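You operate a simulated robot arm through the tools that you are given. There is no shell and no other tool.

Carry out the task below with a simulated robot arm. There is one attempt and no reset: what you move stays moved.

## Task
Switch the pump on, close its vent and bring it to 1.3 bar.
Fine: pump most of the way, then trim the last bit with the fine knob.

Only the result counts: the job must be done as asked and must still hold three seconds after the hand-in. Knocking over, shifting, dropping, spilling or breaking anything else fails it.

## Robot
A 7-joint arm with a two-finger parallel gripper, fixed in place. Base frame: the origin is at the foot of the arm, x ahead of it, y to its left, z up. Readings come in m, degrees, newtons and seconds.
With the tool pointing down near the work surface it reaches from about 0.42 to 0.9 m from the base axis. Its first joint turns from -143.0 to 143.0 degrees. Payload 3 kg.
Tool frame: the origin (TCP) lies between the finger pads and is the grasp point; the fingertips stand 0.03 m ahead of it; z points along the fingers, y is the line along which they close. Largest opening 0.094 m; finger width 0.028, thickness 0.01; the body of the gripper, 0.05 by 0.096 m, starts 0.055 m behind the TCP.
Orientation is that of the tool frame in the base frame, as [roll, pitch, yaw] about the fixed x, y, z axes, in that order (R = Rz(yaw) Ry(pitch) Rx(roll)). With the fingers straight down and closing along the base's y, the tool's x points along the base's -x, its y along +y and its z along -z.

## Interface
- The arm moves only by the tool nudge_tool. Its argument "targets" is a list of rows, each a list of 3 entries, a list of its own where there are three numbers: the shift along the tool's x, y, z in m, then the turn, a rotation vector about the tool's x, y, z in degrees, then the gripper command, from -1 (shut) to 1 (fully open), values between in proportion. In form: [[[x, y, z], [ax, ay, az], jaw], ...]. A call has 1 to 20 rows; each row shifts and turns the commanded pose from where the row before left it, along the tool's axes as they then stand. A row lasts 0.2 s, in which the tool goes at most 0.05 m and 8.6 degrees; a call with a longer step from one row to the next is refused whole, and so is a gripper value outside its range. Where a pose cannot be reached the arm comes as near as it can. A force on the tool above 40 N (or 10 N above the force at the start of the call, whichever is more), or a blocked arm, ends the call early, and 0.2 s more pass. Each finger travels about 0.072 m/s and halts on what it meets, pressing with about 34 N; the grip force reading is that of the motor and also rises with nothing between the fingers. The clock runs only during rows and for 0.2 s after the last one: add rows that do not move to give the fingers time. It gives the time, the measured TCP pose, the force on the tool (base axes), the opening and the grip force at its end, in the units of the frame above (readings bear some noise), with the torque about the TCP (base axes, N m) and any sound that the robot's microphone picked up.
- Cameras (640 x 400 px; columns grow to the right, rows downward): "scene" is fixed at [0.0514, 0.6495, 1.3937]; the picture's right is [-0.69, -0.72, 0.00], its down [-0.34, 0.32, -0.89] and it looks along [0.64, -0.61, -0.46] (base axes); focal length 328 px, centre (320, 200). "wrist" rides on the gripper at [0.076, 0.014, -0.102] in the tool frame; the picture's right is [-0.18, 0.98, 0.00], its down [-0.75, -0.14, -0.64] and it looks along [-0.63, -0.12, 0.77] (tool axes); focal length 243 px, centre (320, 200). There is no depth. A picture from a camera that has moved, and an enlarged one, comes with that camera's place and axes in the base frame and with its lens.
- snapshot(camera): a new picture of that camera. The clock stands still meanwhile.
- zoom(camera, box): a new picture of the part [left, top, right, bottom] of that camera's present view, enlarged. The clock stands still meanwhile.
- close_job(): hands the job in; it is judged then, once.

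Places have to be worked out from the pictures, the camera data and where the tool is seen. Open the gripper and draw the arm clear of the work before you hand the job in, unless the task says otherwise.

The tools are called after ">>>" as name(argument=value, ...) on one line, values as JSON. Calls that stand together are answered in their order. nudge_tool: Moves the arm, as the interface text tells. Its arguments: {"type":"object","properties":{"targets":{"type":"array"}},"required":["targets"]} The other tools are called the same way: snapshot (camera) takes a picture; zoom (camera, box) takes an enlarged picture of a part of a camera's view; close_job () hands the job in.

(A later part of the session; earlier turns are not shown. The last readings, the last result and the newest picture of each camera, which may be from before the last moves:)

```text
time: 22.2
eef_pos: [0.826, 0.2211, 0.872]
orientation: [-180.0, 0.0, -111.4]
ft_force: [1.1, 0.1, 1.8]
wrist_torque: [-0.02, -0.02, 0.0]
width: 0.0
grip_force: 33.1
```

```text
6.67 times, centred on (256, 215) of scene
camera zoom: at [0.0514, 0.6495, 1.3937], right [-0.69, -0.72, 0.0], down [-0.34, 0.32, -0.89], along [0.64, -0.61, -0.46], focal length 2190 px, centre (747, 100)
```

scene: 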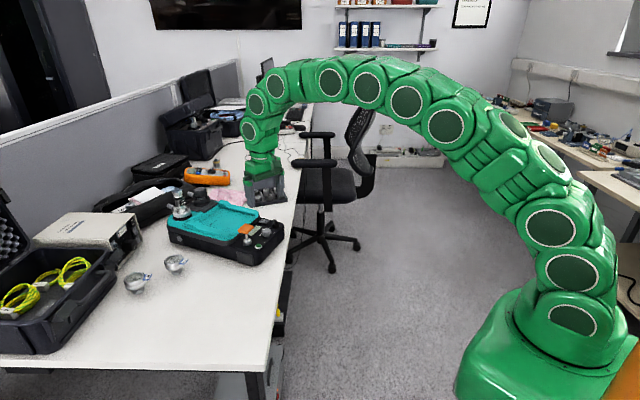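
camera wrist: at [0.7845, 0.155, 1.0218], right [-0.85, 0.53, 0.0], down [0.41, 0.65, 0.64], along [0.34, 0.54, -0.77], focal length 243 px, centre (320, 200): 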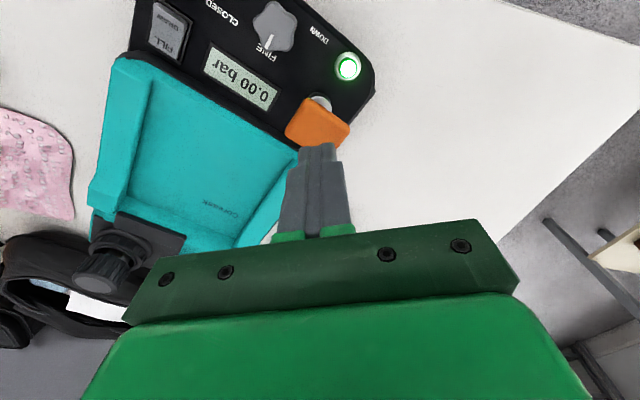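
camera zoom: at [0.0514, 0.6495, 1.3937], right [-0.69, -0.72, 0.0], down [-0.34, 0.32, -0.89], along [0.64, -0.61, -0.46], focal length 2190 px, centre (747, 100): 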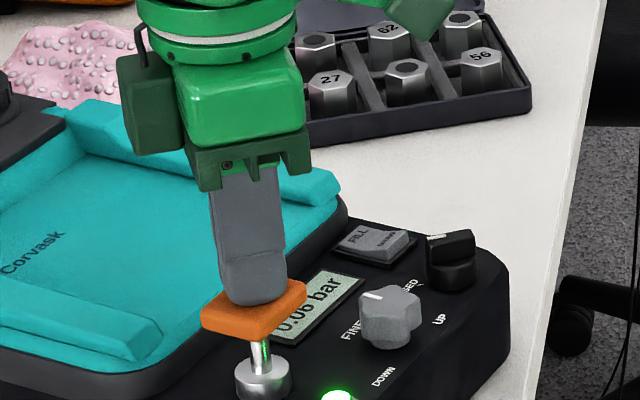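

The display shows about 0.06 bar, so pressing the handle raises pressure and the vent holds. I'll continue down through the stroke.

>>> nudge_tool(targets=[[[0, 0, 0.003], [0, 0, 0], -1], [[0, 0, 0.003], [0, 0, 0], -1], [[0, 0, 0.003], [0, 0, 0], -1], [[0, 0, 0], [0, 0, 0], -1]])

>>> zoom(camera="scene", box=[232, 205, 296, 245])

>>> zoom(camera="wrist", box=[180, 0, 380, 160])

```text
time: 23.2
eef_pos: [0.8263, 0.2215, 0.8628]
orientation: [-179.9, 0.0, -111.5]
ft_force: [2.0, 0.7, 2.9]
wrist_torque: [-0.02, -0.05, 0.03]
width: 0.0001
grip_force: 33.1
```

```text
10.00 times, centred on (264, 225) of scene
camera zoom: at [0.0514, 0.6495, 1.3937], right [-0.69, -0.72, 0.0], down [-0.34, 0.32, -0.89], along [0.64, -0.61, -0.46], focal length 3285 px, centre (880, -50)
```

zoom: 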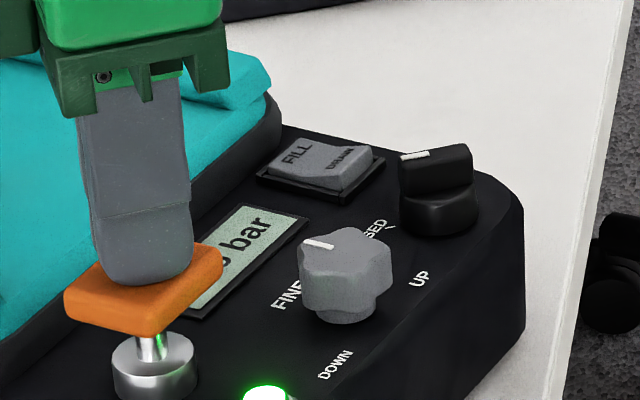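

```text
2.50 times, centred on (280, 80) of wrist
camera zoom: at [0.7847, 0.1558, 0.965], right [-0.85, 0.53, 0.0], down [0.41, 0.65, 0.64], along [0.34, 0.54, -0.77], focal length 606 px, centre (420, 500)
```

zoom: 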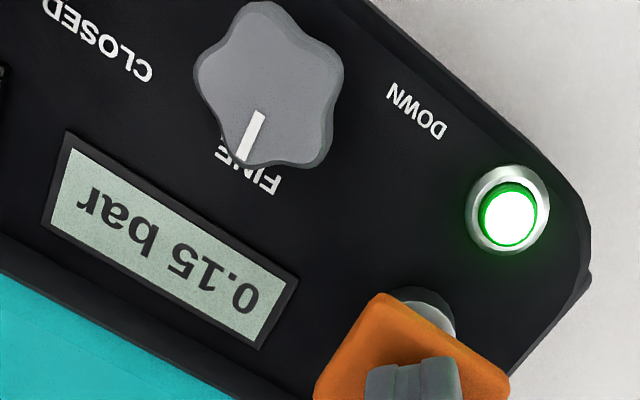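

The wrist camera reads 0.15 bar after about 15 mm of travel, with only 3 N of force. I'll continue to the bottom of the stroke.

>>> nudge_tool(targets=[[[0, 0, 0.003], [0, 0, 0], -1], [[0, 0, 0.003], [0, 0, 0], -1], [[0, 0, 0.002], [0, 0, 0], -1], [[0, 0, 0], [0, 0, 0], -1]])

>>> zoom(camera="wrist", box=[180, 0, 380, 160])

>>> zoom(camera="scene", box=[232, 205, 296, 245])

```text
time: 24.2
eef_pos: [0.8248, 0.2222, 0.8543]
orientation: [-179.9, 0.0, -111.4]
ft_force: [-1.4, 0.0, 3.7]
wrist_torque: [-0.01, 0.08, -0.01]
width: 0.0001
grip_force: 33.6
```

```text
2.50 times, centred on (280, 80) of wrist
camera zoom: at [0.7846, 0.156, 0.9577], right [-0.85, 0.53, 0.0], down [0.41, 0.65, 0.64], along [0.34, 0.54, -0.77], focal length 606 px, centre (420, 500)
```

zoom: 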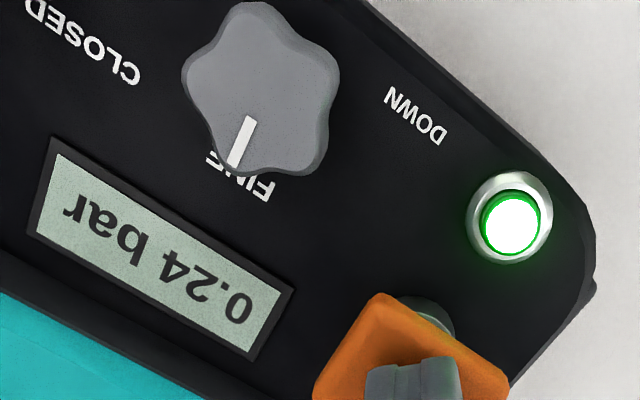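

```text
10.00 times, centred on (264, 225) of scene
camera zoom: at [0.0514, 0.6495, 1.3937], right [-0.69, -0.72, 0.0], down [-0.34, 0.32, -0.89], along [0.64, -0.61, -0.46], focal length 3285 px, centre (880, -50)
```

zoom: 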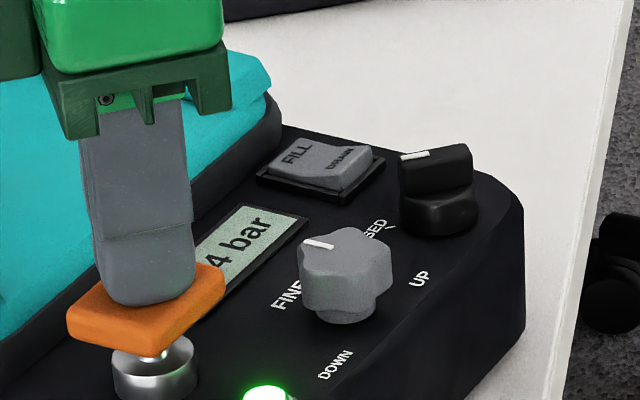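

It reads 0.24 bar, and the block is nearly at its base collar. I'll go a few more millimetres to feel for the end of the stroke.

>>> nudge_tool(targets=[[[0, 0, 0.002], [0, 0, 0], -1], [[0, 0, 0.002], [0, 0, 0], -1], [[0, 0, 0], [0, 0, 0], -1]])

>>> zoom(camera="wrist", box=[180, 0, 380, 160])

>>> zoom(camera="scene", box=[232, 205, 296, 245])

```text
time: 25.0
eef_pos: [0.8263, 0.2221, 0.8502]
orientation: [180.0, 0.0, -111.4]
ft_force: [-1.7, 4.3, 4.0]
wrist_torque: [0.04, 0.08, -0.04]
width: 0.0
grip_force: 32.5
heard: click
```

```text
2.50 times, centred on (280, 80) of wrist
camera zoom: at [0.7852, 0.1558, 0.9536], right [-0.85, 0.53, 0.0], down [0.41, 0.65, 0.64], along [0.34, 0.54, -0.77], focal length 606 px, centre (420, 500)
```

zoom: 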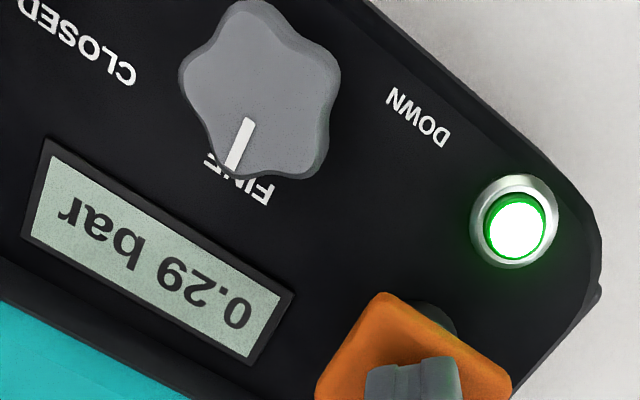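

```text
10.00 times, centred on (264, 225) of scene
camera zoom: at [0.0514, 0.6495, 1.3937], right [-0.69, -0.72, 0.0], down [-0.34, 0.32, -0.89], along [0.64, -0.61, -0.46], focal length 3285 px, centre (880, -50)
```

zoom: 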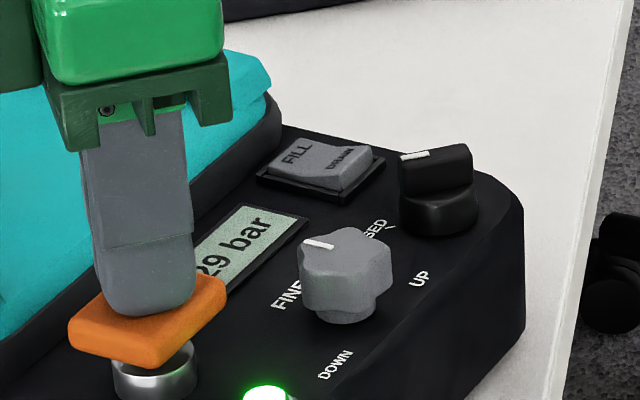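

A click at the end of the stroke, with 0.29 bar. I'll raise to let the handle return and check that the pressure holds.

>>> nudge_tool(targets=[[[0, 0, -0.008], [0, 0, 0], -1], [[0, 0, -0.01], [0, 0, 0], -1], [[0, 0, -0.012], [0, 0, 0], -1], [[0, 0, -0.004], [0, 0, 0], -1], [[0, 0, 0], [0, 0, 0], -1]])

>>> zoom(camera="wrist", box=[180, 0, 380, 160])

>>> zoom(camera="scene", box=[232, 205, 296, 245])

```text
time: 26.2
eef_pos: [0.8259, 0.2209, 0.8853]
orientation: [-179.9, 0.0, -111.4]
ft_force: [-0.2, -0.3, -0.2]
wrist_torque: [0.01, 0.04, 0.01]
width: 0.0
grip_force: 32.5
```

```text
2.50 times, centred on (280, 80) of wrist
camera zoom: at [0.7848, 0.1551, 0.9883], right [-0.85, 0.53, 0.0], down [0.41, 0.65, 0.64], along [0.34, 0.54, -0.77], focal length 606 px, centre (420, 500)
```

zoom: 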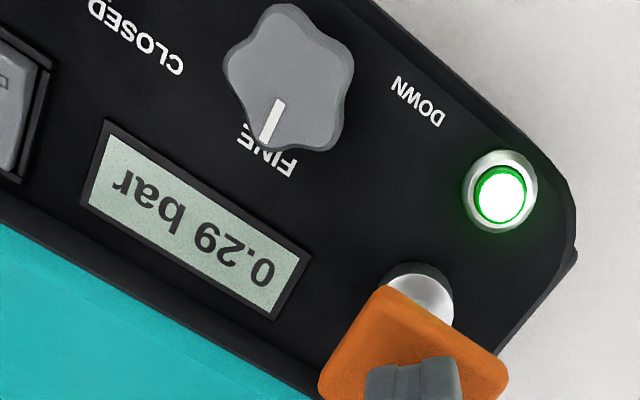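

```text
10.00 times, centred on (264, 225) of scene
camera zoom: at [0.0514, 0.6495, 1.3937], right [-0.69, -0.72, 0.0], down [-0.34, 0.32, -0.89], along [0.64, -0.61, -0.46], focal length 3285 px, centre (880, -50)
```

zoom: 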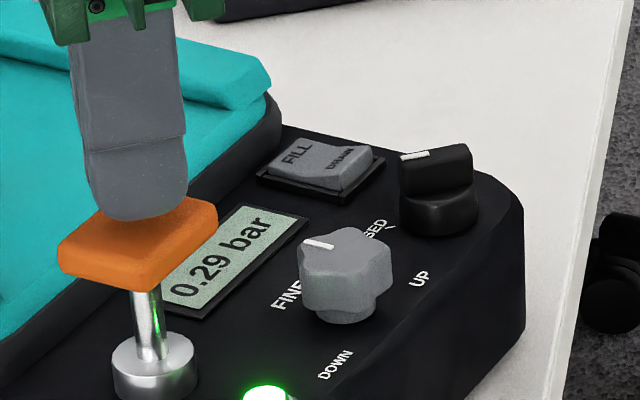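

The handle sprang back and the pressure held at 0.29 bar. I'll do a second full stroke and release.

>>> nudge_tool(targets=[[[0, 0, 0.006], [0, 0, 0], -1], [[0, 0, 0.005], [0, 0, 0], -1], [[0, 0, 0.005], [0, 0, 0], -1], [[0, 0, 0.005], [0, 0, 0], -1], [[0, 0, 0.005], [0, 0, 0], -1], [[0, 0, 0.004], [0, 0, 0], -1], [[0, 0, 0.003], [0, 0, 0], -1], [[0, 0, 0.002], [0, 0, 0], -1], [[0, 0, 0], [0, 0, 0], -1], [[0, 0, -0.008], [0, 0, 0], -1], [[0, 0, -0.01], [0, 0, 0], -1], [[0, 0, -0.012], [0, 0, 0], -1], [[0, 0, -0.005], [0, 0, 0], -1], [[0, 0, 0], [0, 0, 0], -1]])

>>> zoom(camera="wrist", box=[180, 0, 380, 160])

```text
time: 29.2
eef_pos: [0.8248, 0.2191, 0.885]
orientation: [-179.9, 0.0, -111.5]
ft_force: [0.4, -0.3, -0.1]
wrist_torque: [-0.01, -0.02, 0.0]
width: 0.0003
grip_force: 33.2
heard: click
```

```text
2.50 times, centred on (280, 80) of wrist
camera zoom: at [0.7845, 0.1535, 0.9875], right [-0.85, 0.53, 0.0], down [0.41, 0.65, 0.64], along [0.34, 0.54, -0.77], focal length 606 px, centre (420, 500)
```

zoom: 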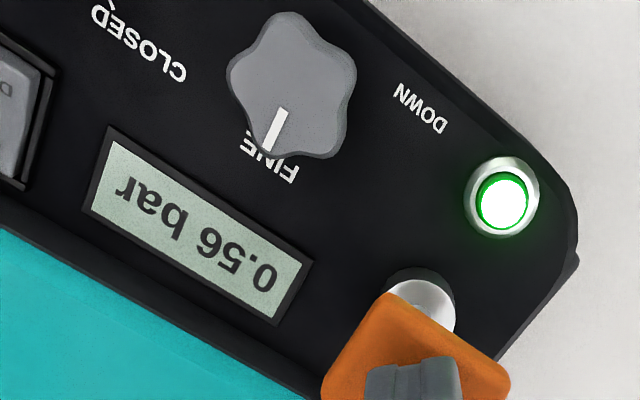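

Now 0.56 bar, about 0.28 per stroke. I'll do a third stroke.

>>> nudge_tool(targets=[[[0, 0, 0.006], [0, 0, 0], -1], [[0, 0, 0.005], [0, 0, 0], -1], [[0, 0, 0.005], [0, 0, 0], -1], [[0, 0, 0.005], [0, 0, 0], -1], [[0, 0, 0.005], [0, 0, 0], -1], [[0, 0, 0.004], [0, 0, 0], -1], [[0, 0, 0.003], [0, 0, 0], -1], [[0, 0, 0.002], [0, 0, 0], -1], [[0, 0, 0], [0, 0, 0], -1], [[0, 0, -0.008], [0, 0, 0], -1], [[0, 0, -0.01], [0, 0, 0], -1], [[0, 0, -0.012], [0, 0, 0], -1], [[0, 0, -0.005], [0, 0, 0], -1], [[0, 0, 0], [0, 0, 0], -1]])

>>> zoom(camera="wrist", box=[180, 0, 380, 160])

```text
time: 32.2
eef_pos: [0.8263, 0.2198, 0.8856]
orientation: [179.9, 0.0, -111.3]
ft_force: [0.1, 0.5, -0.7]
wrist_torque: [0.0, 0.0, 0.01]
width: 0.0
grip_force: 33.5
heard: click
```

```text
2.50 times, centred on (280, 80) of wrist
camera zoom: at [0.7849, 0.1543, 0.988], right [-0.85, 0.53, 0.0], down [0.41, 0.65, 0.64], along [0.34, 0.54, -0.77], focal length 606 px, centre (420, 500)
```

zoom: 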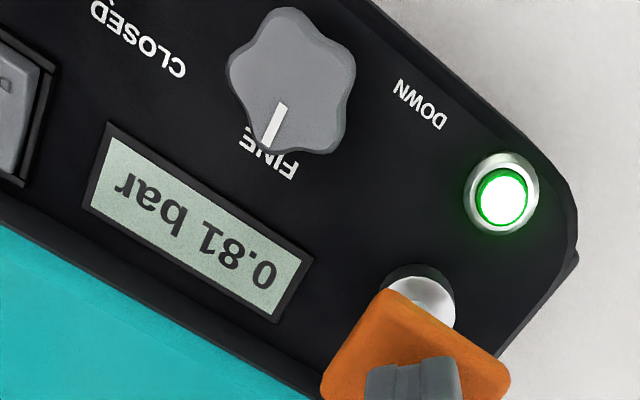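

Now 0.81 bar. I'll do a fourth stroke.

>>> nudge_tool(targets=[[[0, 0, 0.006], [0, 0, 0], -1], [[0, 0, 0.005], [0, 0, 0], -1], [[0, 0, 0.005], [0, 0, 0], -1], [[0, 0, 0.005], [0, 0, 0], -1], [[0, 0, 0.005], [0, 0, 0], -1], [[0, 0, 0.004], [0, 0, 0], -1], [[0, 0, 0.003], [0, 0, 0], -1], [[0, 0, 0.002], [0, 0, 0], -1], [[0, 0, 0], [0, 0, 0], -1], [[0, 0, -0.008], [0, 0, 0], -1], [[0, 0, -0.01], [0, 0, 0], -1], [[0, 0, -0.012], [0, 0, 0], -1], [[0, 0, -0.005], [0, 0, 0], -1], [[0, 0, 0], [0, 0, 0], -1]])

>>> zoom(camera="wrist", box=[180, 0, 380, 160])

```text
time: 35.2
eef_pos: [0.8251, 0.2217, 0.8864]
orientation: [179.9, 0.0, -111.4]
ft_force: [-1.0, -0.5, 0.3]
wrist_torque: [0.0, -0.01, -0.01]
width: 0.0
grip_force: 32.7
heard: click
```

```text
2.50 times, centred on (280, 80) of wrist
camera zoom: at [0.7842, 0.1556, 0.9888], right [-0.85, 0.53, 0.0], down [0.41, 0.65, 0.64], along [0.34, 0.54, -0.77], focal length 606 px, centre (420, 500)
```

zoom: 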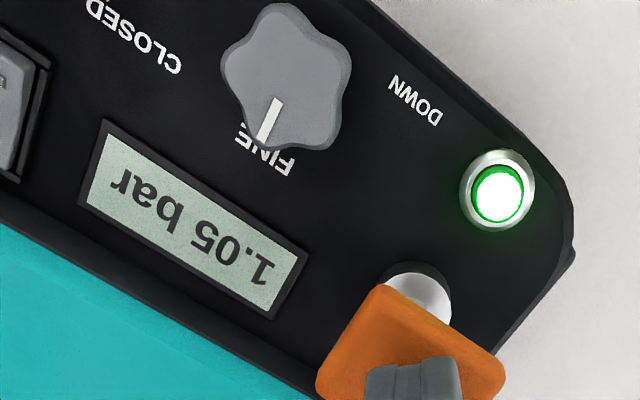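

Now 1.05 bar. I'll make a partial fifth stroke, pausing with the handle pressed to read the display.

>>> nudge_tool(targets=[[[0, 0, 0.006], [0, 0, 0], -1], [[0, 0, 0.005], [0, 0, 0], -1], [[0, 0, 0.005], [0, 0, 0], -1], [[0, 0, 0.005], [0, 0, 0], -1], [[0, 0, 0.004], [0, 0, 0], -1], [[0, 0, 0.004], [0, 0, 0], -1], [[0, 0, 0], [0, 0, 0], -1]])

>>> zoom(camera="wrist", box=[180, 0, 380, 160])

```text
time: 36.8
eef_pos: [0.8249, 0.22, 0.857]
orientation: [-180.0, 0.1, -111.6]
ft_force: [5.5, 0.3, 8.8]
wrist_torque: [-0.01, -0.16, 0.05]
width: 0.0002
grip_force: 32.7
```

```text
2.50 times, centred on (280, 80) of wrist
camera zoom: at [0.7838, 0.1555, 0.9597], right [-0.85, 0.53, 0.0], down [0.41, 0.65, 0.64], along [0.34, 0.54, -0.77], focal length 606 px, centre (420, 500)
```

zoom: 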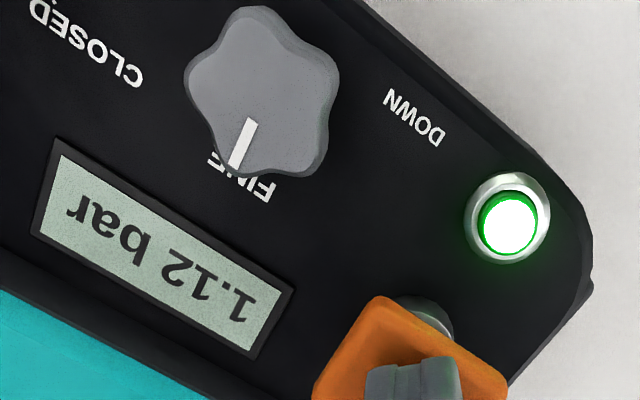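

It reads 1.12 bar mid-stroke with 9 N of force. I'll continue in small steps.

>>> nudge_tool(targets=[[[0, 0, 0.002], [0, 0, 0], -1], [[0, 0, 0.001], [0, 0, 0], -1], [[0, 0, 0], [0, 0, 0], -1]])

>>> zoom(camera="wrist", box=[180, 0, 380, 160])

```text
time: 37.6
eef_pos: [0.8251, 0.2212, 0.8538]
orientation: [-180.0, -0.1, -111.4]
ft_force: [5.2, 3.1, 8.5]
wrist_torque: [0.11, -0.16, 0.01]
width: 0.0
grip_force: 33.3
heard: click
```

```text
2.50 times, centred on (280, 80) of wrist
camera zoom: at [0.7835, 0.1554, 0.9558], right [-0.85, 0.53, 0.0], down [0.41, 0.65, 0.64], along [0.34, 0.54, -0.77], focal length 606 px, centre (420, 500)
```

zoom: 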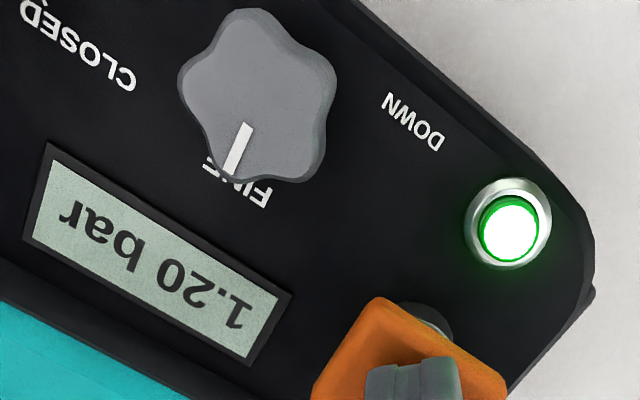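

It reads 1.20 bar with a click. I'll go 1 mm further and read again.

>>> nudge_tool(targets=[[[0, 0, 0.001], [0, 0, 0], -1], [[0, 0, 0], [0, 0, 0], -1]])

>>> zoom(camera="wrist", box=[180, 0, 380, 160])

```text
time: 38.2
eef_pos: [0.8248, 0.2202, 0.8518]
orientation: [179.9, 0.0, -111.5]
ft_force: [2.8, 2.7, 9.4]
wrist_torque: [0.1, -0.1, 0.01]
width: 0.0
grip_force: 32.6
```

```text
2.50 times, centred on (280, 80) of wrist
camera zoom: at [0.7832, 0.1551, 0.9545], right [-0.85, 0.53, 0.0], down [0.41, 0.65, 0.64], along [0.34, 0.54, -0.77], focal length 606 px, centre (420, 500)
```

zoom: 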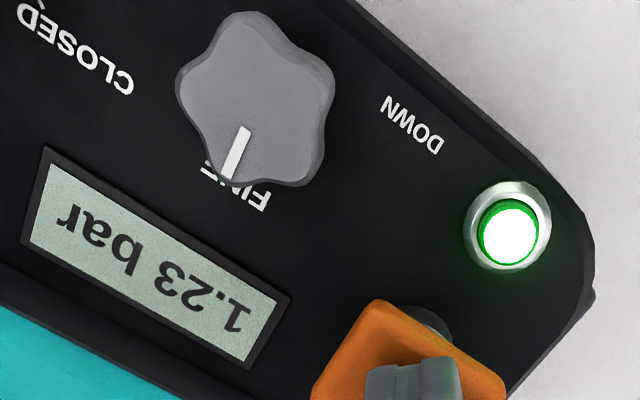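

It reads 1.23 bar. I'll add just under 1 mm more, then release the handle.

>>> nudge_tool(targets=[[[0, 0, 0.0008], [0, 0, 0], -1], [[0, 0, 0], [0, 0, 0], -1]])

>>> zoom(camera="wrist", box=[180, 0, 380, 160])

```text
time: 38.8
eef_pos: [0.8247, 0.2209, 0.8522]
orientation: [180.0, -0.1, -111.4]
ft_force: [-3.5, 5.8, 9.2]
wrist_torque: [0.16, 0.06, 0.0]
width: 0.0001
grip_force: 33.0
```

```text
2.50 times, centred on (280, 80) of wrist
camera zoom: at [0.7832, 0.155, 0.9534], right [-0.85, 0.53, 0.0], down [0.41, 0.65, 0.64], along [0.34, 0.54, -0.77], focal length 606 px, centre (420, 500)
```

zoom: 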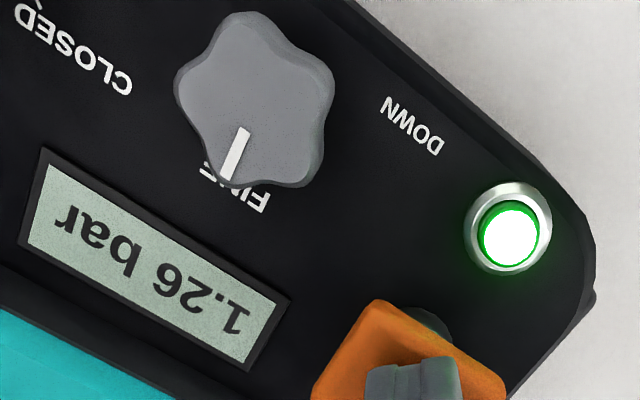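

It reads 1.26 bar, close enough for trimming. I'll release the handle and raise clear.

>>> nudge_tool(targets=[[[0, 0, -0.008], [0, 0, 0], -1], [[0, 0, -0.01], [0, 0, 0], -1], [[0, 0, -0.012], [0, 0, 0], -1], [[0, 0, -0.02], [0, 0, 0], -1], [[0, 0, -0.02], [0, 0, 0], -1], [[0, 0, 0], [0, 0, 0], -1]])

>>> zoom(camera="wrist", box=[180, 0, 380, 160])

>>> zoom(camera="scene", box=[232, 205, 296, 245])

```text
time: 40.2
eef_pos: [0.825, 0.2221, 0.9233]
orientation: [179.9, 0.1, -111.4]
ft_force: [-0.2, -0.4, -0.1]
wrist_torque: [0.02, -0.02, -0.02]
width: 0.0
grip_force: 33.3
```

```text
2.50 times, centred on (280, 80) of wrist
camera zoom: at [0.7834, 0.1571, 1.025], right [-0.85, 0.53, 0.0], down [0.41, 0.65, 0.64], along [0.34, 0.54, -0.77], focal length 606 px, centre (420, 500)
```

zoom: 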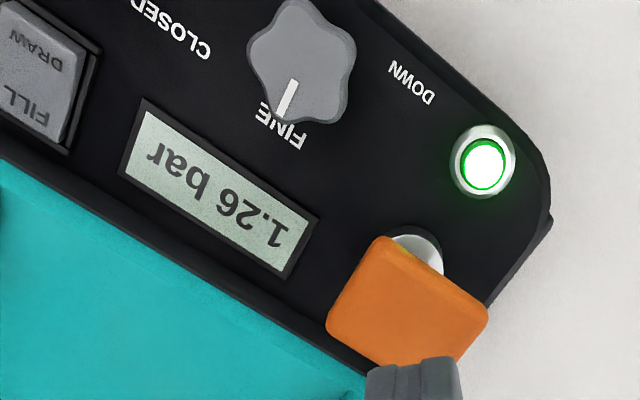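

```text
10.00 times, centred on (264, 225) of scene
camera zoom: at [0.0514, 0.6495, 1.3937], right [-0.69, -0.72, 0.0], down [-0.34, 0.32, -0.89], along [0.64, -0.61, -0.46], focal length 3285 px, centre (880, -50)
```

zoom: 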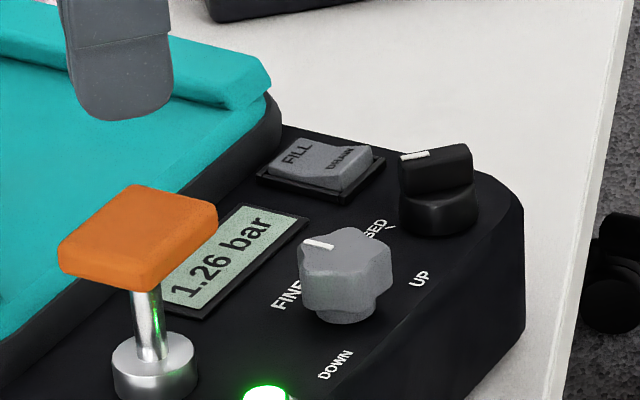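

Pressure holds at 1.26 bar after release. The FINE knob's top is at about (0.8205, 0.153, 0.809) with a diameter of about 31 mm. I'll move over it and open the fingers to about 52 mm.

>>> nudge_tool(targets=[[[0.0323, -0.01, 0], [0, 0, 0], -0.5], [[0.0324, -0.01, 0], [0, 0, 0], 0.1], [[0, 0, 0], [0, 0, 0], 0.1], [[0, 0, 0], [0, 0, 0], 0.1], [[0, 0, 0], [0, 0, 0], 0.1]])

>>> snapshot(camera="wrist")

>>> zoom(camera="wrist", box=[240, 80, 400, 180])

>>> zoom(camera="scene", box=[224, 195, 296, 245])

```text
time: 41.4
eef_pos: [0.8203, 0.1536, 0.9216]
orientation: [180.0, 0.0, -111.3]
ft_force: [0.3, 0.8, 0.5]
wrist_torque: [0.0, -0.02, 0.0]
width: 0.0516
grip_force: 0.0
```

```text
taken
camera wrist: at [0.7797, 0.0888, 1.0242], right [-0.85, 0.53, 0.0], down [0.41, 0.65, 0.64], along [0.34, 0.54, -0.77], focal length 243 px, centre (320, 200)
```

wrist: 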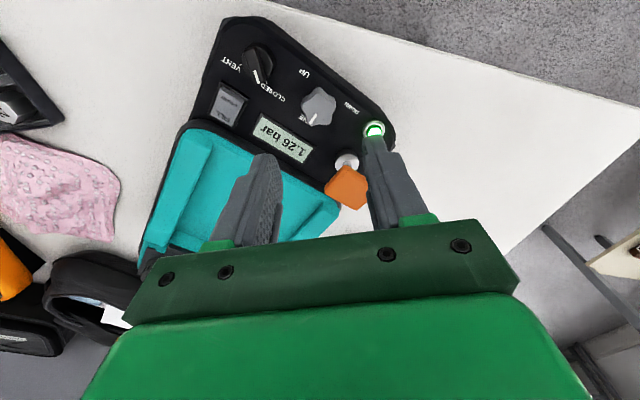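

```text
4.00 times, centred on (320, 130) of wrist
camera zoom: at [0.7797, 0.0888, 1.0242], right [-0.85, 0.53, 0.0], down [0.41, 0.65, 0.64], along [0.34, 0.54, -0.77], focal length 970 px, centre (320, 480)
```

zoom: 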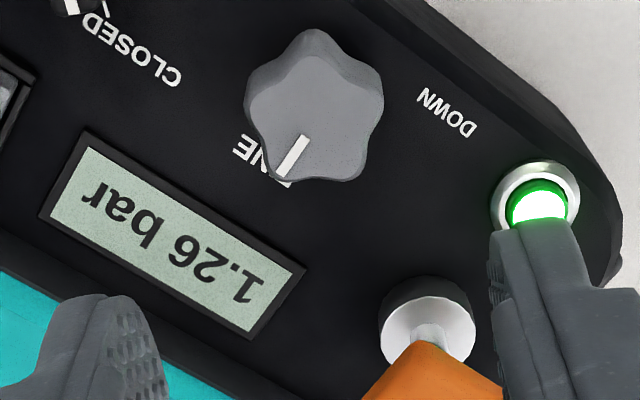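

```text
8.00 times, centred on (260, 220) of scene
camera zoom: at [0.0514, 0.6495, 1.3937], right [-0.69, -0.72, 0.0], down [-0.34, 0.32, -0.89], along [0.64, -0.61, -0.46], focal length 2628 px, centre (800, 40)
```

zoom: 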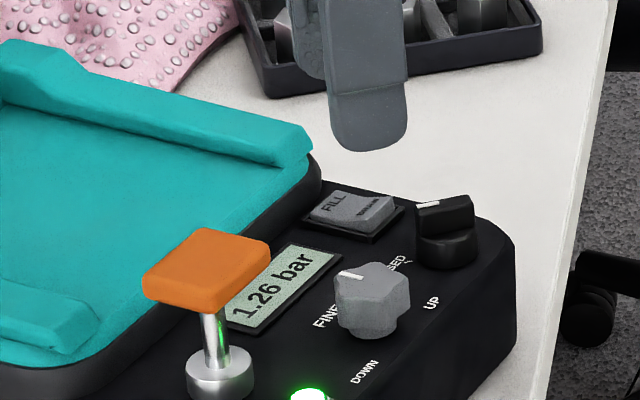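

The FINE knob's centre is confirmed at (0.820, 0.153), with five lobes. I'll turn the tool 12° to line the pads up with a lobe and descend to just above the knob.

>>> nudge_tool(targets=[[[0, 0, 0], [0, 0, -6.2], 0.1], [[0, 0, 0], [0, 0, -6.2], 0.1], [[0, 0, 0.03], [0, 0, 0], 0.1], [[0, 0, 0.03], [0, 0, 0], 0.1], [[0, 0, 0.01], [0, 0, 0], 0.1], [[0, 0, 0], [0, 0, 0], 0.1]])

>>> zoom(camera="wrist", box=[220, 90, 420, 215])

>>> zoom(camera="scene", box=[224, 195, 296, 245])

```text
time: 42.8
eef_pos: [0.8215, 0.1521, 0.8488]
orientation: [-180.0, -0.1, -98.9]
ft_force: [-0.4, 0.5, 0.2]
wrist_torque: [0.0, 0.0, 0.01]
width: 0.0515
grip_force: 0.1
```

```text
3.20 times, centred on (320, 152) of wrist
camera zoom: at [0.7952, 0.0789, 0.9517], right [-0.94, 0.34, 0.0], down [0.26, 0.72, 0.64], along [0.22, 0.6, -0.77], focal length 776 px, centre (320, 352)
```

zoom: 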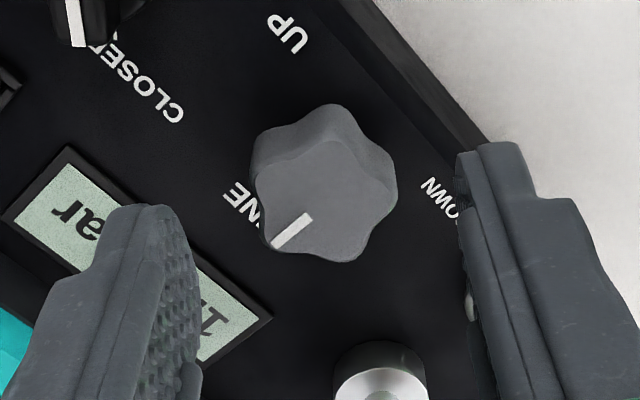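

```text
8.00 times, centred on (260, 220) of scene
camera zoom: at [0.0514, 0.6495, 1.3937], right [-0.69, -0.72, 0.0], down [-0.34, 0.32, -0.89], along [0.64, -0.61, -0.46], focal length 2628 px, centre (800, 40)
```

zoom: 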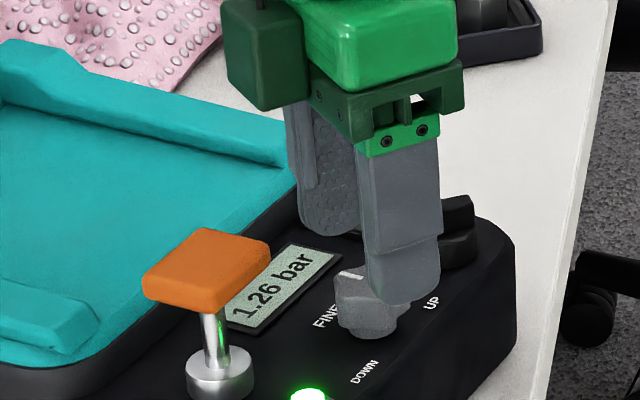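

The knob is centred between the open fingers and the display is readable from the scene camera. I'll lower so the pads overlap the knob, then close gently.

>>> nudge_tool(targets=[[[0, 0, 0.012], [0, 0, 0], 0.1], [[0, 0, 0.01], [0, 0, 0], 0.1], [[0, 0, 0], [0, 0, 0], -0.2], [[0, 0, 0], [0, 0, 0], -0.3], [[0, 0, 0], [0, 0, 0], -0.4], [[0, 0, 0], [0, 0, 0], -0.5], [[0, 0, 0], [0, 0, 0], -0.5]])

>>> zoom(camera="scene", box=[224, 195, 296, 245])

>>> zoom(camera="wrist", box=[220, 90, 420, 215])

```text
time: 44.4
eef_pos: [0.8209, 0.1516, 0.8289]
orientation: [180.0, 0.0, -99.1]
ft_force: [14.0, -2.3, -0.6]
wrist_torque: [0.07, -0.32, -0.04]
width: 0.0317
grip_force: 7.3
```

```text
8.00 times, centred on (260, 220) of scene
camera zoom: at [0.0514, 0.6495, 1.3937], right [-0.69, -0.72, 0.0], down [-0.34, 0.32, -0.89], along [0.64, -0.61, -0.46], focal length 2628 px, centre (800, 40)
```

zoom: 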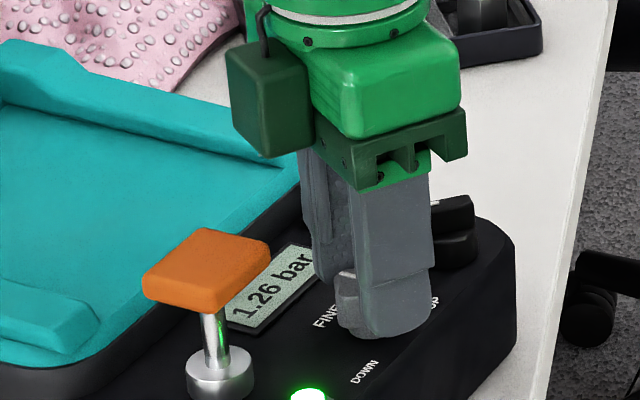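

```text
3.20 times, centred on (320, 152) of wrist
camera zoom: at [0.7946, 0.0793, 0.9315], right [-0.94, 0.34, 0.0], down [0.26, 0.72, 0.64], along [0.22, 0.6, -0.77], focal length 776 px, centre (320, 352)
```

zoom: 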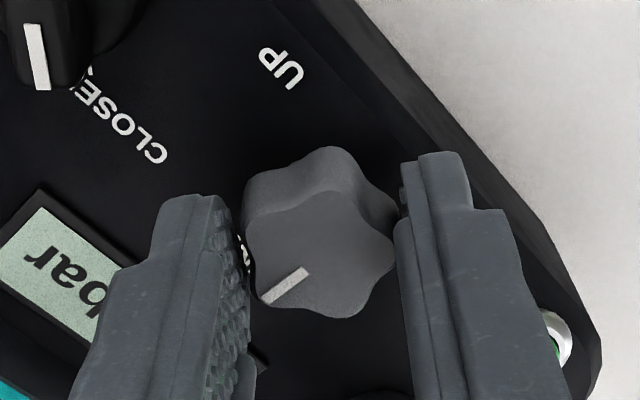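

A 14 N sideways force shows the left pad touched first, so the tool sits about 1 mm off. I'll ease the grip, shift about 1 mm toward the display side and close again.

>>> nudge_tool(targets=[[[0, 0, 0], [0, 0, 0], -0.2], [[0, -0.0012, 0], [0, 0, 0], -0.2], [[0, 0, 0], [0, 0, 0], -0.35], [[0, 0, 0], [0, 0, 0], -0.4], [[0, 0, 0], [0, 0, 0], -0.4]])

>>> zoom(camera="wrist", box=[220, 90, 420, 215])

```text
time: 45.6
eef_pos: [0.8213, 0.153, 0.8291]
orientation: [180.0, 0.1, -99.2]
ft_force: [7.3, 0.2, 0.6]
wrist_torque: [0.01, 0.02, 0.05]
width: 0.0302
grip_force: 34.0
```

```text
3.20 times, centred on (320, 152) of wrist
camera zoom: at [0.7954, 0.0802, 0.9315], right [-0.94, 0.34, 0.0], down [0.26, 0.72, 0.64], along [0.22, 0.6, -0.77], focal length 776 px, centre (320, 352)
```

zoom: 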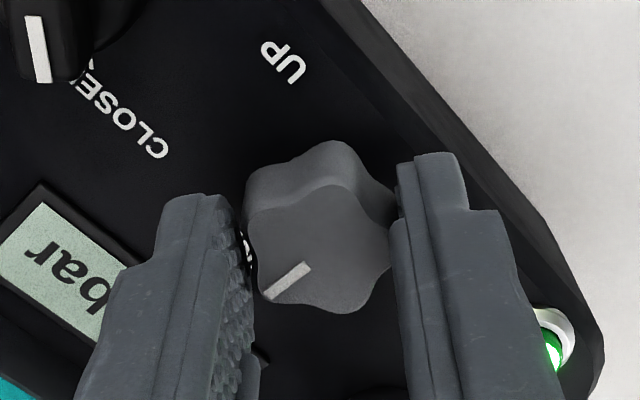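

Both pads now grip the knob (30.2 mm wide). I'll turn it 5° clockwise toward UP and read the display.

>>> nudge_tool(targets=[[[0, -0.0004, 0], [0, 0, 2.5], -0.4], [[0, 0, 0], [0, 0, 2.5], -0.4], [[0, 0, 0], [0, 0, 0], -0.4]])

>>> zoom(camera="scene", box=[240, 205, 280, 235])

>>> zoom(camera="wrist", box=[220, 90, 420, 215])

```text
time: 46.4
eef_pos: [0.8215, 0.1529, 0.8287]
orientation: [179.9, -0.1, -104.0]
ft_force: [-23.6, -1.8, 16.7]
wrist_torque: [-0.23, 0.67, -0.05]
width: 0.0304
grip_force: 34.3
```

```text
13.33 times, centred on (260, 220) of scene
camera zoom: at [0.0514, 0.6495, 1.3937], right [-0.69, -0.72, 0.0], down [-0.34, 0.32, -0.89], along [0.64, -0.61, -0.46], focal length 4380 px, centre (1120, -67)
```

zoom: 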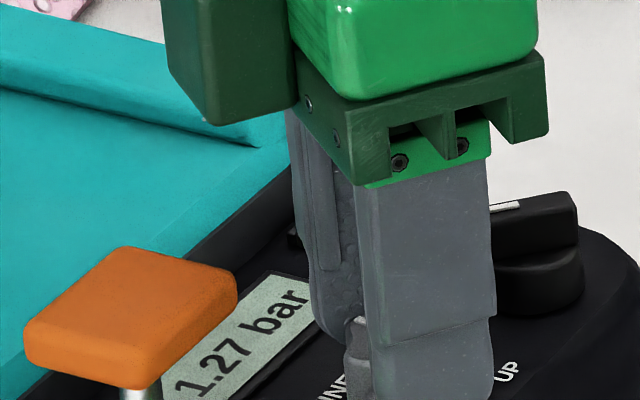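

```text
3.20 times, centred on (320, 152) of wrist
camera zoom: at [0.7894, 0.0828, 0.9316], right [-0.91, 0.42, 0.0], down [0.32, 0.7, 0.64], along [0.27, 0.58, -0.77], focal length 776 px, centre (320, 352)
```

zoom: 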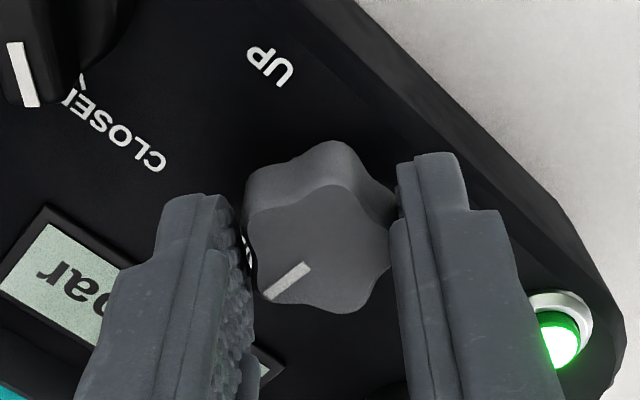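

The display moved to 1.27 bar after 5°, but the side force rose to -23.6 N, so I'll back the shift off by 0.3 mm and continue turning in small steps.

>>> nudge_tool(targets=[[[0, 0.0003, 0], [0, 0, 0], -0.37], [[0, 0, 0], [0, 0, 2.5], -0.37], [[0, 0, 0], [0, 0, 2.5], -0.37], [[0, 0, 0], [0, 0, 0], -0.37]])

>>> zoom(camera="scene", box=[240, 205, 280, 235])

>>> zoom(camera="wrist", box=[220, 90, 420, 215])

```text
time: 47.4
eef_pos: [0.8221, 0.153, 0.8287]
orientation: [-180.0, 0.1, -109.1]
ft_force: [-2.4, 0.0, 0.7]
wrist_torque: [0.01, 0.07, 0.02]
width: 0.0309
grip_force: 0.9
```

```text
13.33 times, centred on (260, 220) of scene
camera zoom: at [0.0514, 0.6495, 1.3937], right [-0.69, -0.72, 0.0], down [-0.34, 0.32, -0.89], along [0.64, -0.61, -0.46], focal length 4380 px, centre (1120, -67)
```

zoom: 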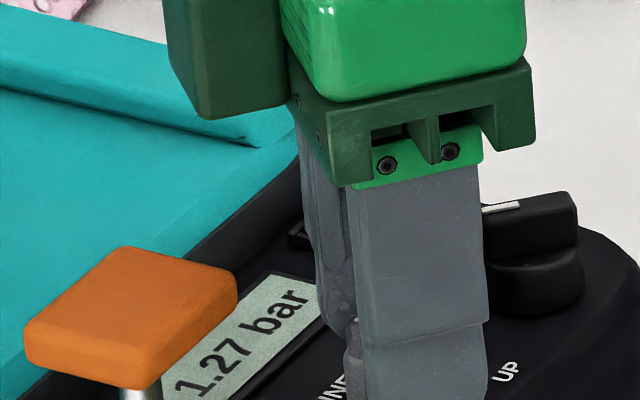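

```text
3.20 times, centred on (320, 152) of wrist
camera zoom: at [0.7833, 0.0858, 0.9313], right [-0.87, 0.49, 0.0], down [0.38, 0.67, 0.64], along [0.32, 0.56, -0.77], focal length 776 px, centre (320, 352)
```

zoom: 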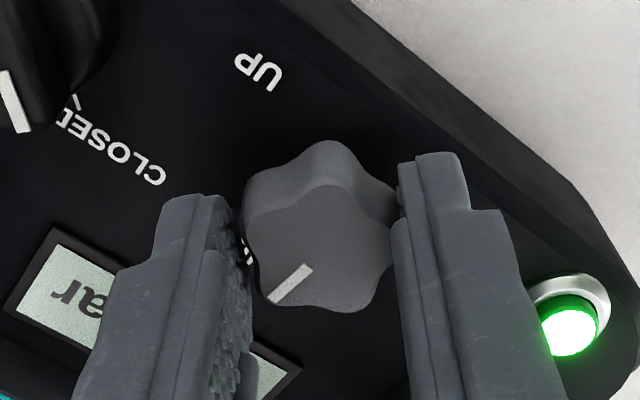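

The forces are low now and it reads 1.27 bar. I'll keep turning clockwise another 8°.

>>> nudge_tool(targets=[[[0, 0, 0], [0, 0, 4], -0.38], [[0, 0, 0], [0, 0, 4], -0.38], [[0, 0, 0], [0, 0, 0], -0.38]])

>>> zoom(camera="scene", box=[240, 205, 280, 235])

>>> zoom(camera="wrist", box=[220, 90, 420, 215])

```text
time: 48.2
eef_pos: [0.8218, 0.1539, 0.8303]
orientation: [-180.0, 0.0, -117.0]
ft_force: [1.9, -0.5, -1.1]
wrist_torque: [0.03, 0.03, 0.0]
width: 0.03
grip_force: 18.5
```

```text
13.33 times, centred on (260, 220) of scene
camera zoom: at [0.0514, 0.6495, 1.3937], right [-0.69, -0.72, 0.0], down [-0.34, 0.32, -0.89], along [0.64, -0.61, -0.46], focal length 4380 px, centre (1120, -67)
```

zoom: 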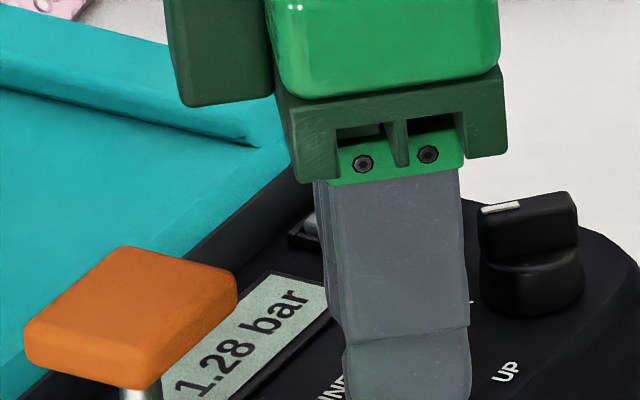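

```text
3.20 times, centred on (320, 152) of wrist
camera zoom: at [0.7745, 0.0926, 0.9321], right [-0.79, 0.61, 0.0], down [0.47, 0.61, 0.64], along [0.39, 0.51, -0.77], focal length 776 px, centre (320, 352)
```

zoom: 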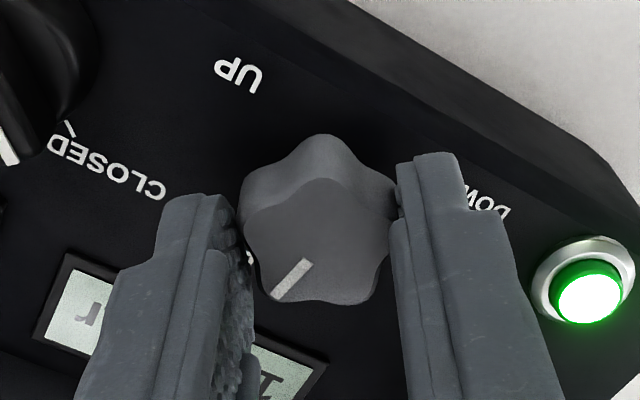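

It reads 1.28 bar with little side force. I'll turn 8° more.

>>> nudge_tool(targets=[[[0, 0, 0], [0, 0, 4], -0.38], [[0, 0, 0], [0, 0, 4], -0.38], [[0, 0, 0], [0, 0, 0], -0.38]])

>>> zoom(camera="scene", box=[240, 205, 280, 235])

>>> zoom(camera="wrist", box=[220, 90, 420, 215])

```text
time: 49.0
eef_pos: [0.8221, 0.1534, 0.8289]
orientation: [180.0, 0.0, -125.1]
ft_force: [0.7, -0.9, -0.8]
wrist_torque: [0.0, 0.01, -0.04]
width: 0.0297
grip_force: 1.0
```

```text
13.33 times, centred on (260, 220) of scene
camera zoom: at [0.0514, 0.6495, 1.3937], right [-0.69, -0.72, 0.0], down [-0.34, 0.32, -0.89], along [0.64, -0.61, -0.46], focal length 4380 px, centre (1120, -67)
```

zoom: 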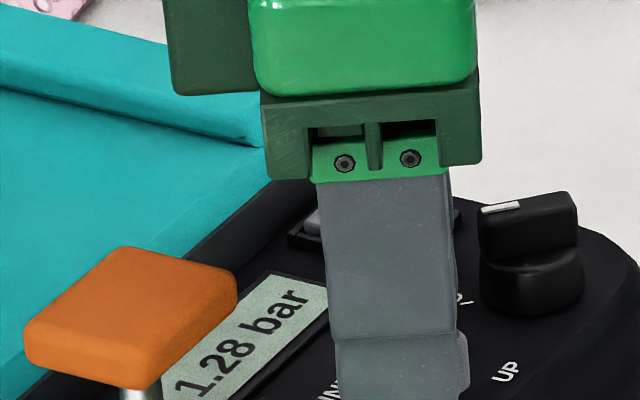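

```text
3.20 times, centred on (320, 152) of wrist
camera zoom: at [0.7664, 0.0995, 0.932], right [-0.7, 0.72, 0.0], down [0.55, 0.54, 0.64], along [0.46, 0.45, -0.77], focal length 776 px, centre (320, 352)
```

zoom: 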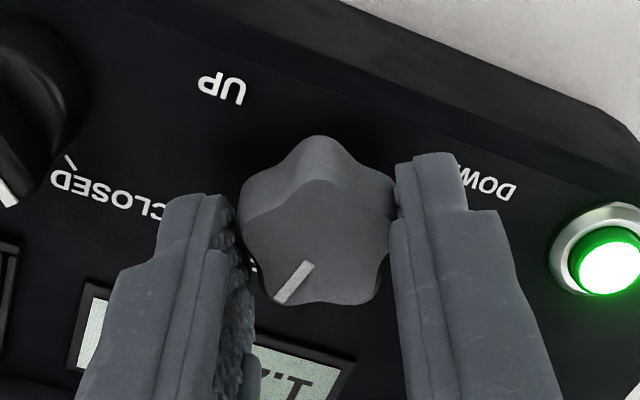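

Still 1.28 bar; the light grip slips a bit. I'll grip slightly firmer and turn another 8°.

>>> nudge_tool(targets=[[[0, 0, 0], [0, 0, 0], -0.42], [[0, 0, 0], [0, 0, 4], -0.42], [[0, 0, 0], [0, 0, 4], -0.42], [[0, 0, 0], [0, 0, 0], -0.42]])

>>> zoom(camera="scene", box=[240, 205, 280, 235])

>>> zoom(camera="wrist", box=[220, 90, 420, 215])

```text
time: 50.0
eef_pos: [0.8219, 0.1526, 0.8291]
orientation: [180.0, 0.0, -133.0]
ft_force: [-3.6, 4.5, 9.2]
wrist_torque: [-0.39, 0.44, 0.01]
width: 0.0296
grip_force: 33.8
```

```text
13.33 times, centred on (260, 220) of scene
camera zoom: at [0.0514, 0.6495, 1.3937], right [-0.69, -0.72, 0.0], down [-0.34, 0.32, -0.89], along [0.64, -0.61, -0.46], focal length 4380 px, centre (1120, -67)
```

zoom: 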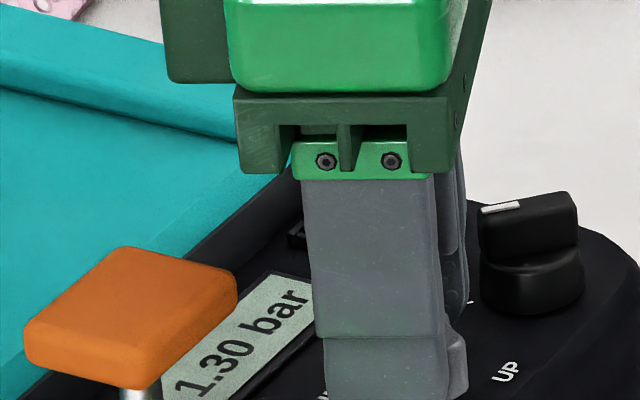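

```text
3.20 times, centred on (320, 152) of wrist
camera zoom: at [0.7594, 0.1077, 0.9319], right [-0.59, 0.81, 0.0], down [0.62, 0.45, 0.64], along [0.52, 0.38, -0.77], focal length 776 px, centre (320, 352)
```

zoom: 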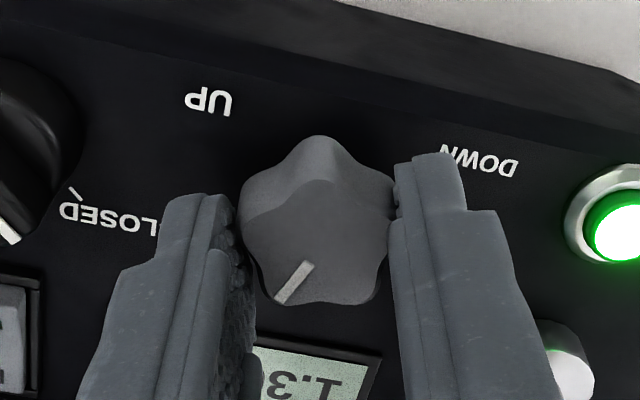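

The display reads 1.30 bar. I'll zoom to confirm, then open the fingers gently without turning.

>>> zoom(camera="scene", box=[248, 222, 264, 234])

>>> nudge_tool(targets=[[[0, 0, 0], [0, 0, 0], -0.36], [[0, 0, 0], [0, 0, 0], -0.25], [[0, 0, 0], [0, 0, 0], 0], [[0, 0, 0], [0, 0, 0], 0.1], [[0, 0, 0], [0, 0, 0], 0.1]])

>>> zoom(camera="scene", box=[240, 205, 280, 235])

>>> zoom(camera="wrist", box=[220, 90, 420, 215])

```text
16.00 times, centred on (256, 228) of scene
camera zoom: at [0.0514, 0.6495, 1.3937], right [-0.69, -0.72, 0.0], down [-0.34, 0.32, -0.89], along [0.64, -0.61, -0.46], focal length 5256 px, centre (1344, -248)
```

zoom: 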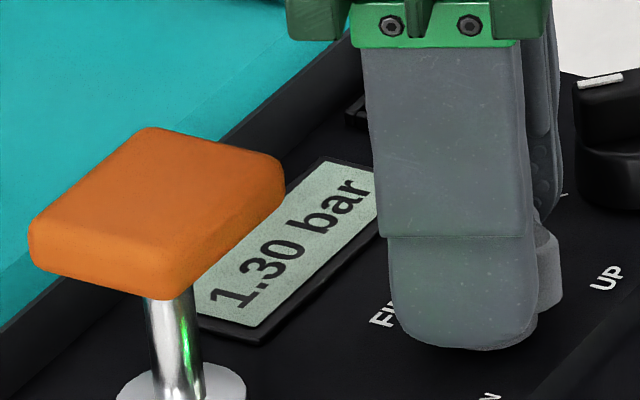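

```text
time: 51.2
eef_pos: [0.8221, 0.152, 0.8289]
orientation: [180.0, -0.1, -133.0]
ft_force: [-0.2, 0.6, 0.1]
wrist_torque: [-0.02, 0.04, 0.02]
width: 0.0518
grip_force: 0.1
```

```text
13.33 times, centred on (260, 220) of scene
camera zoom: at [0.0514, 0.6495, 1.3937], right [-0.69, -0.72, 0.0], down [-0.34, 0.32, -0.89], along [0.64, -0.61, -0.46], focal length 4380 px, centre (1120, -67)
```

zoom: 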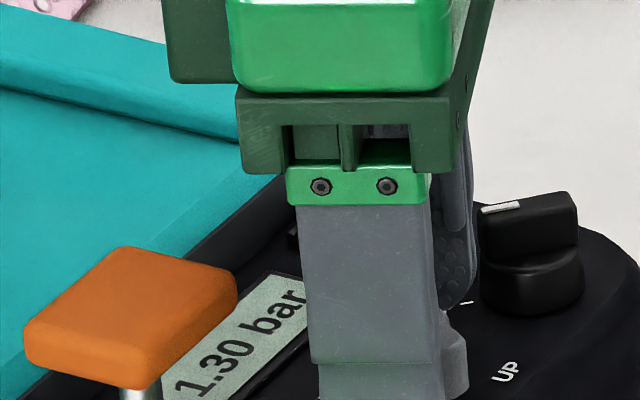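

```text
3.20 times, centred on (320, 152) of wrist
camera zoom: at [0.7595, 0.1071, 0.9316], right [-0.59, 0.81, 0.0], down [0.62, 0.45, 0.64], along [0.52, 0.38, -0.77], focal length 776 px, centre (320, 352)
```

zoom: 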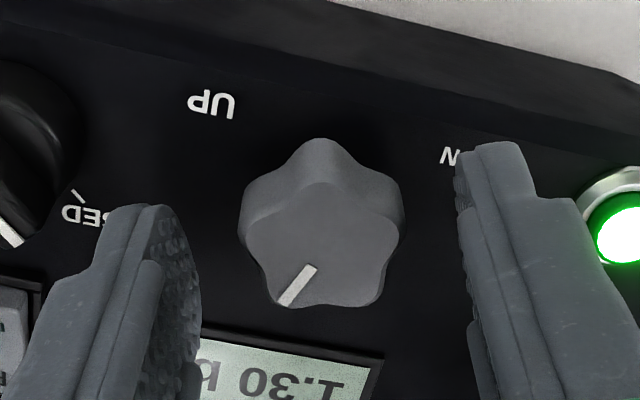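

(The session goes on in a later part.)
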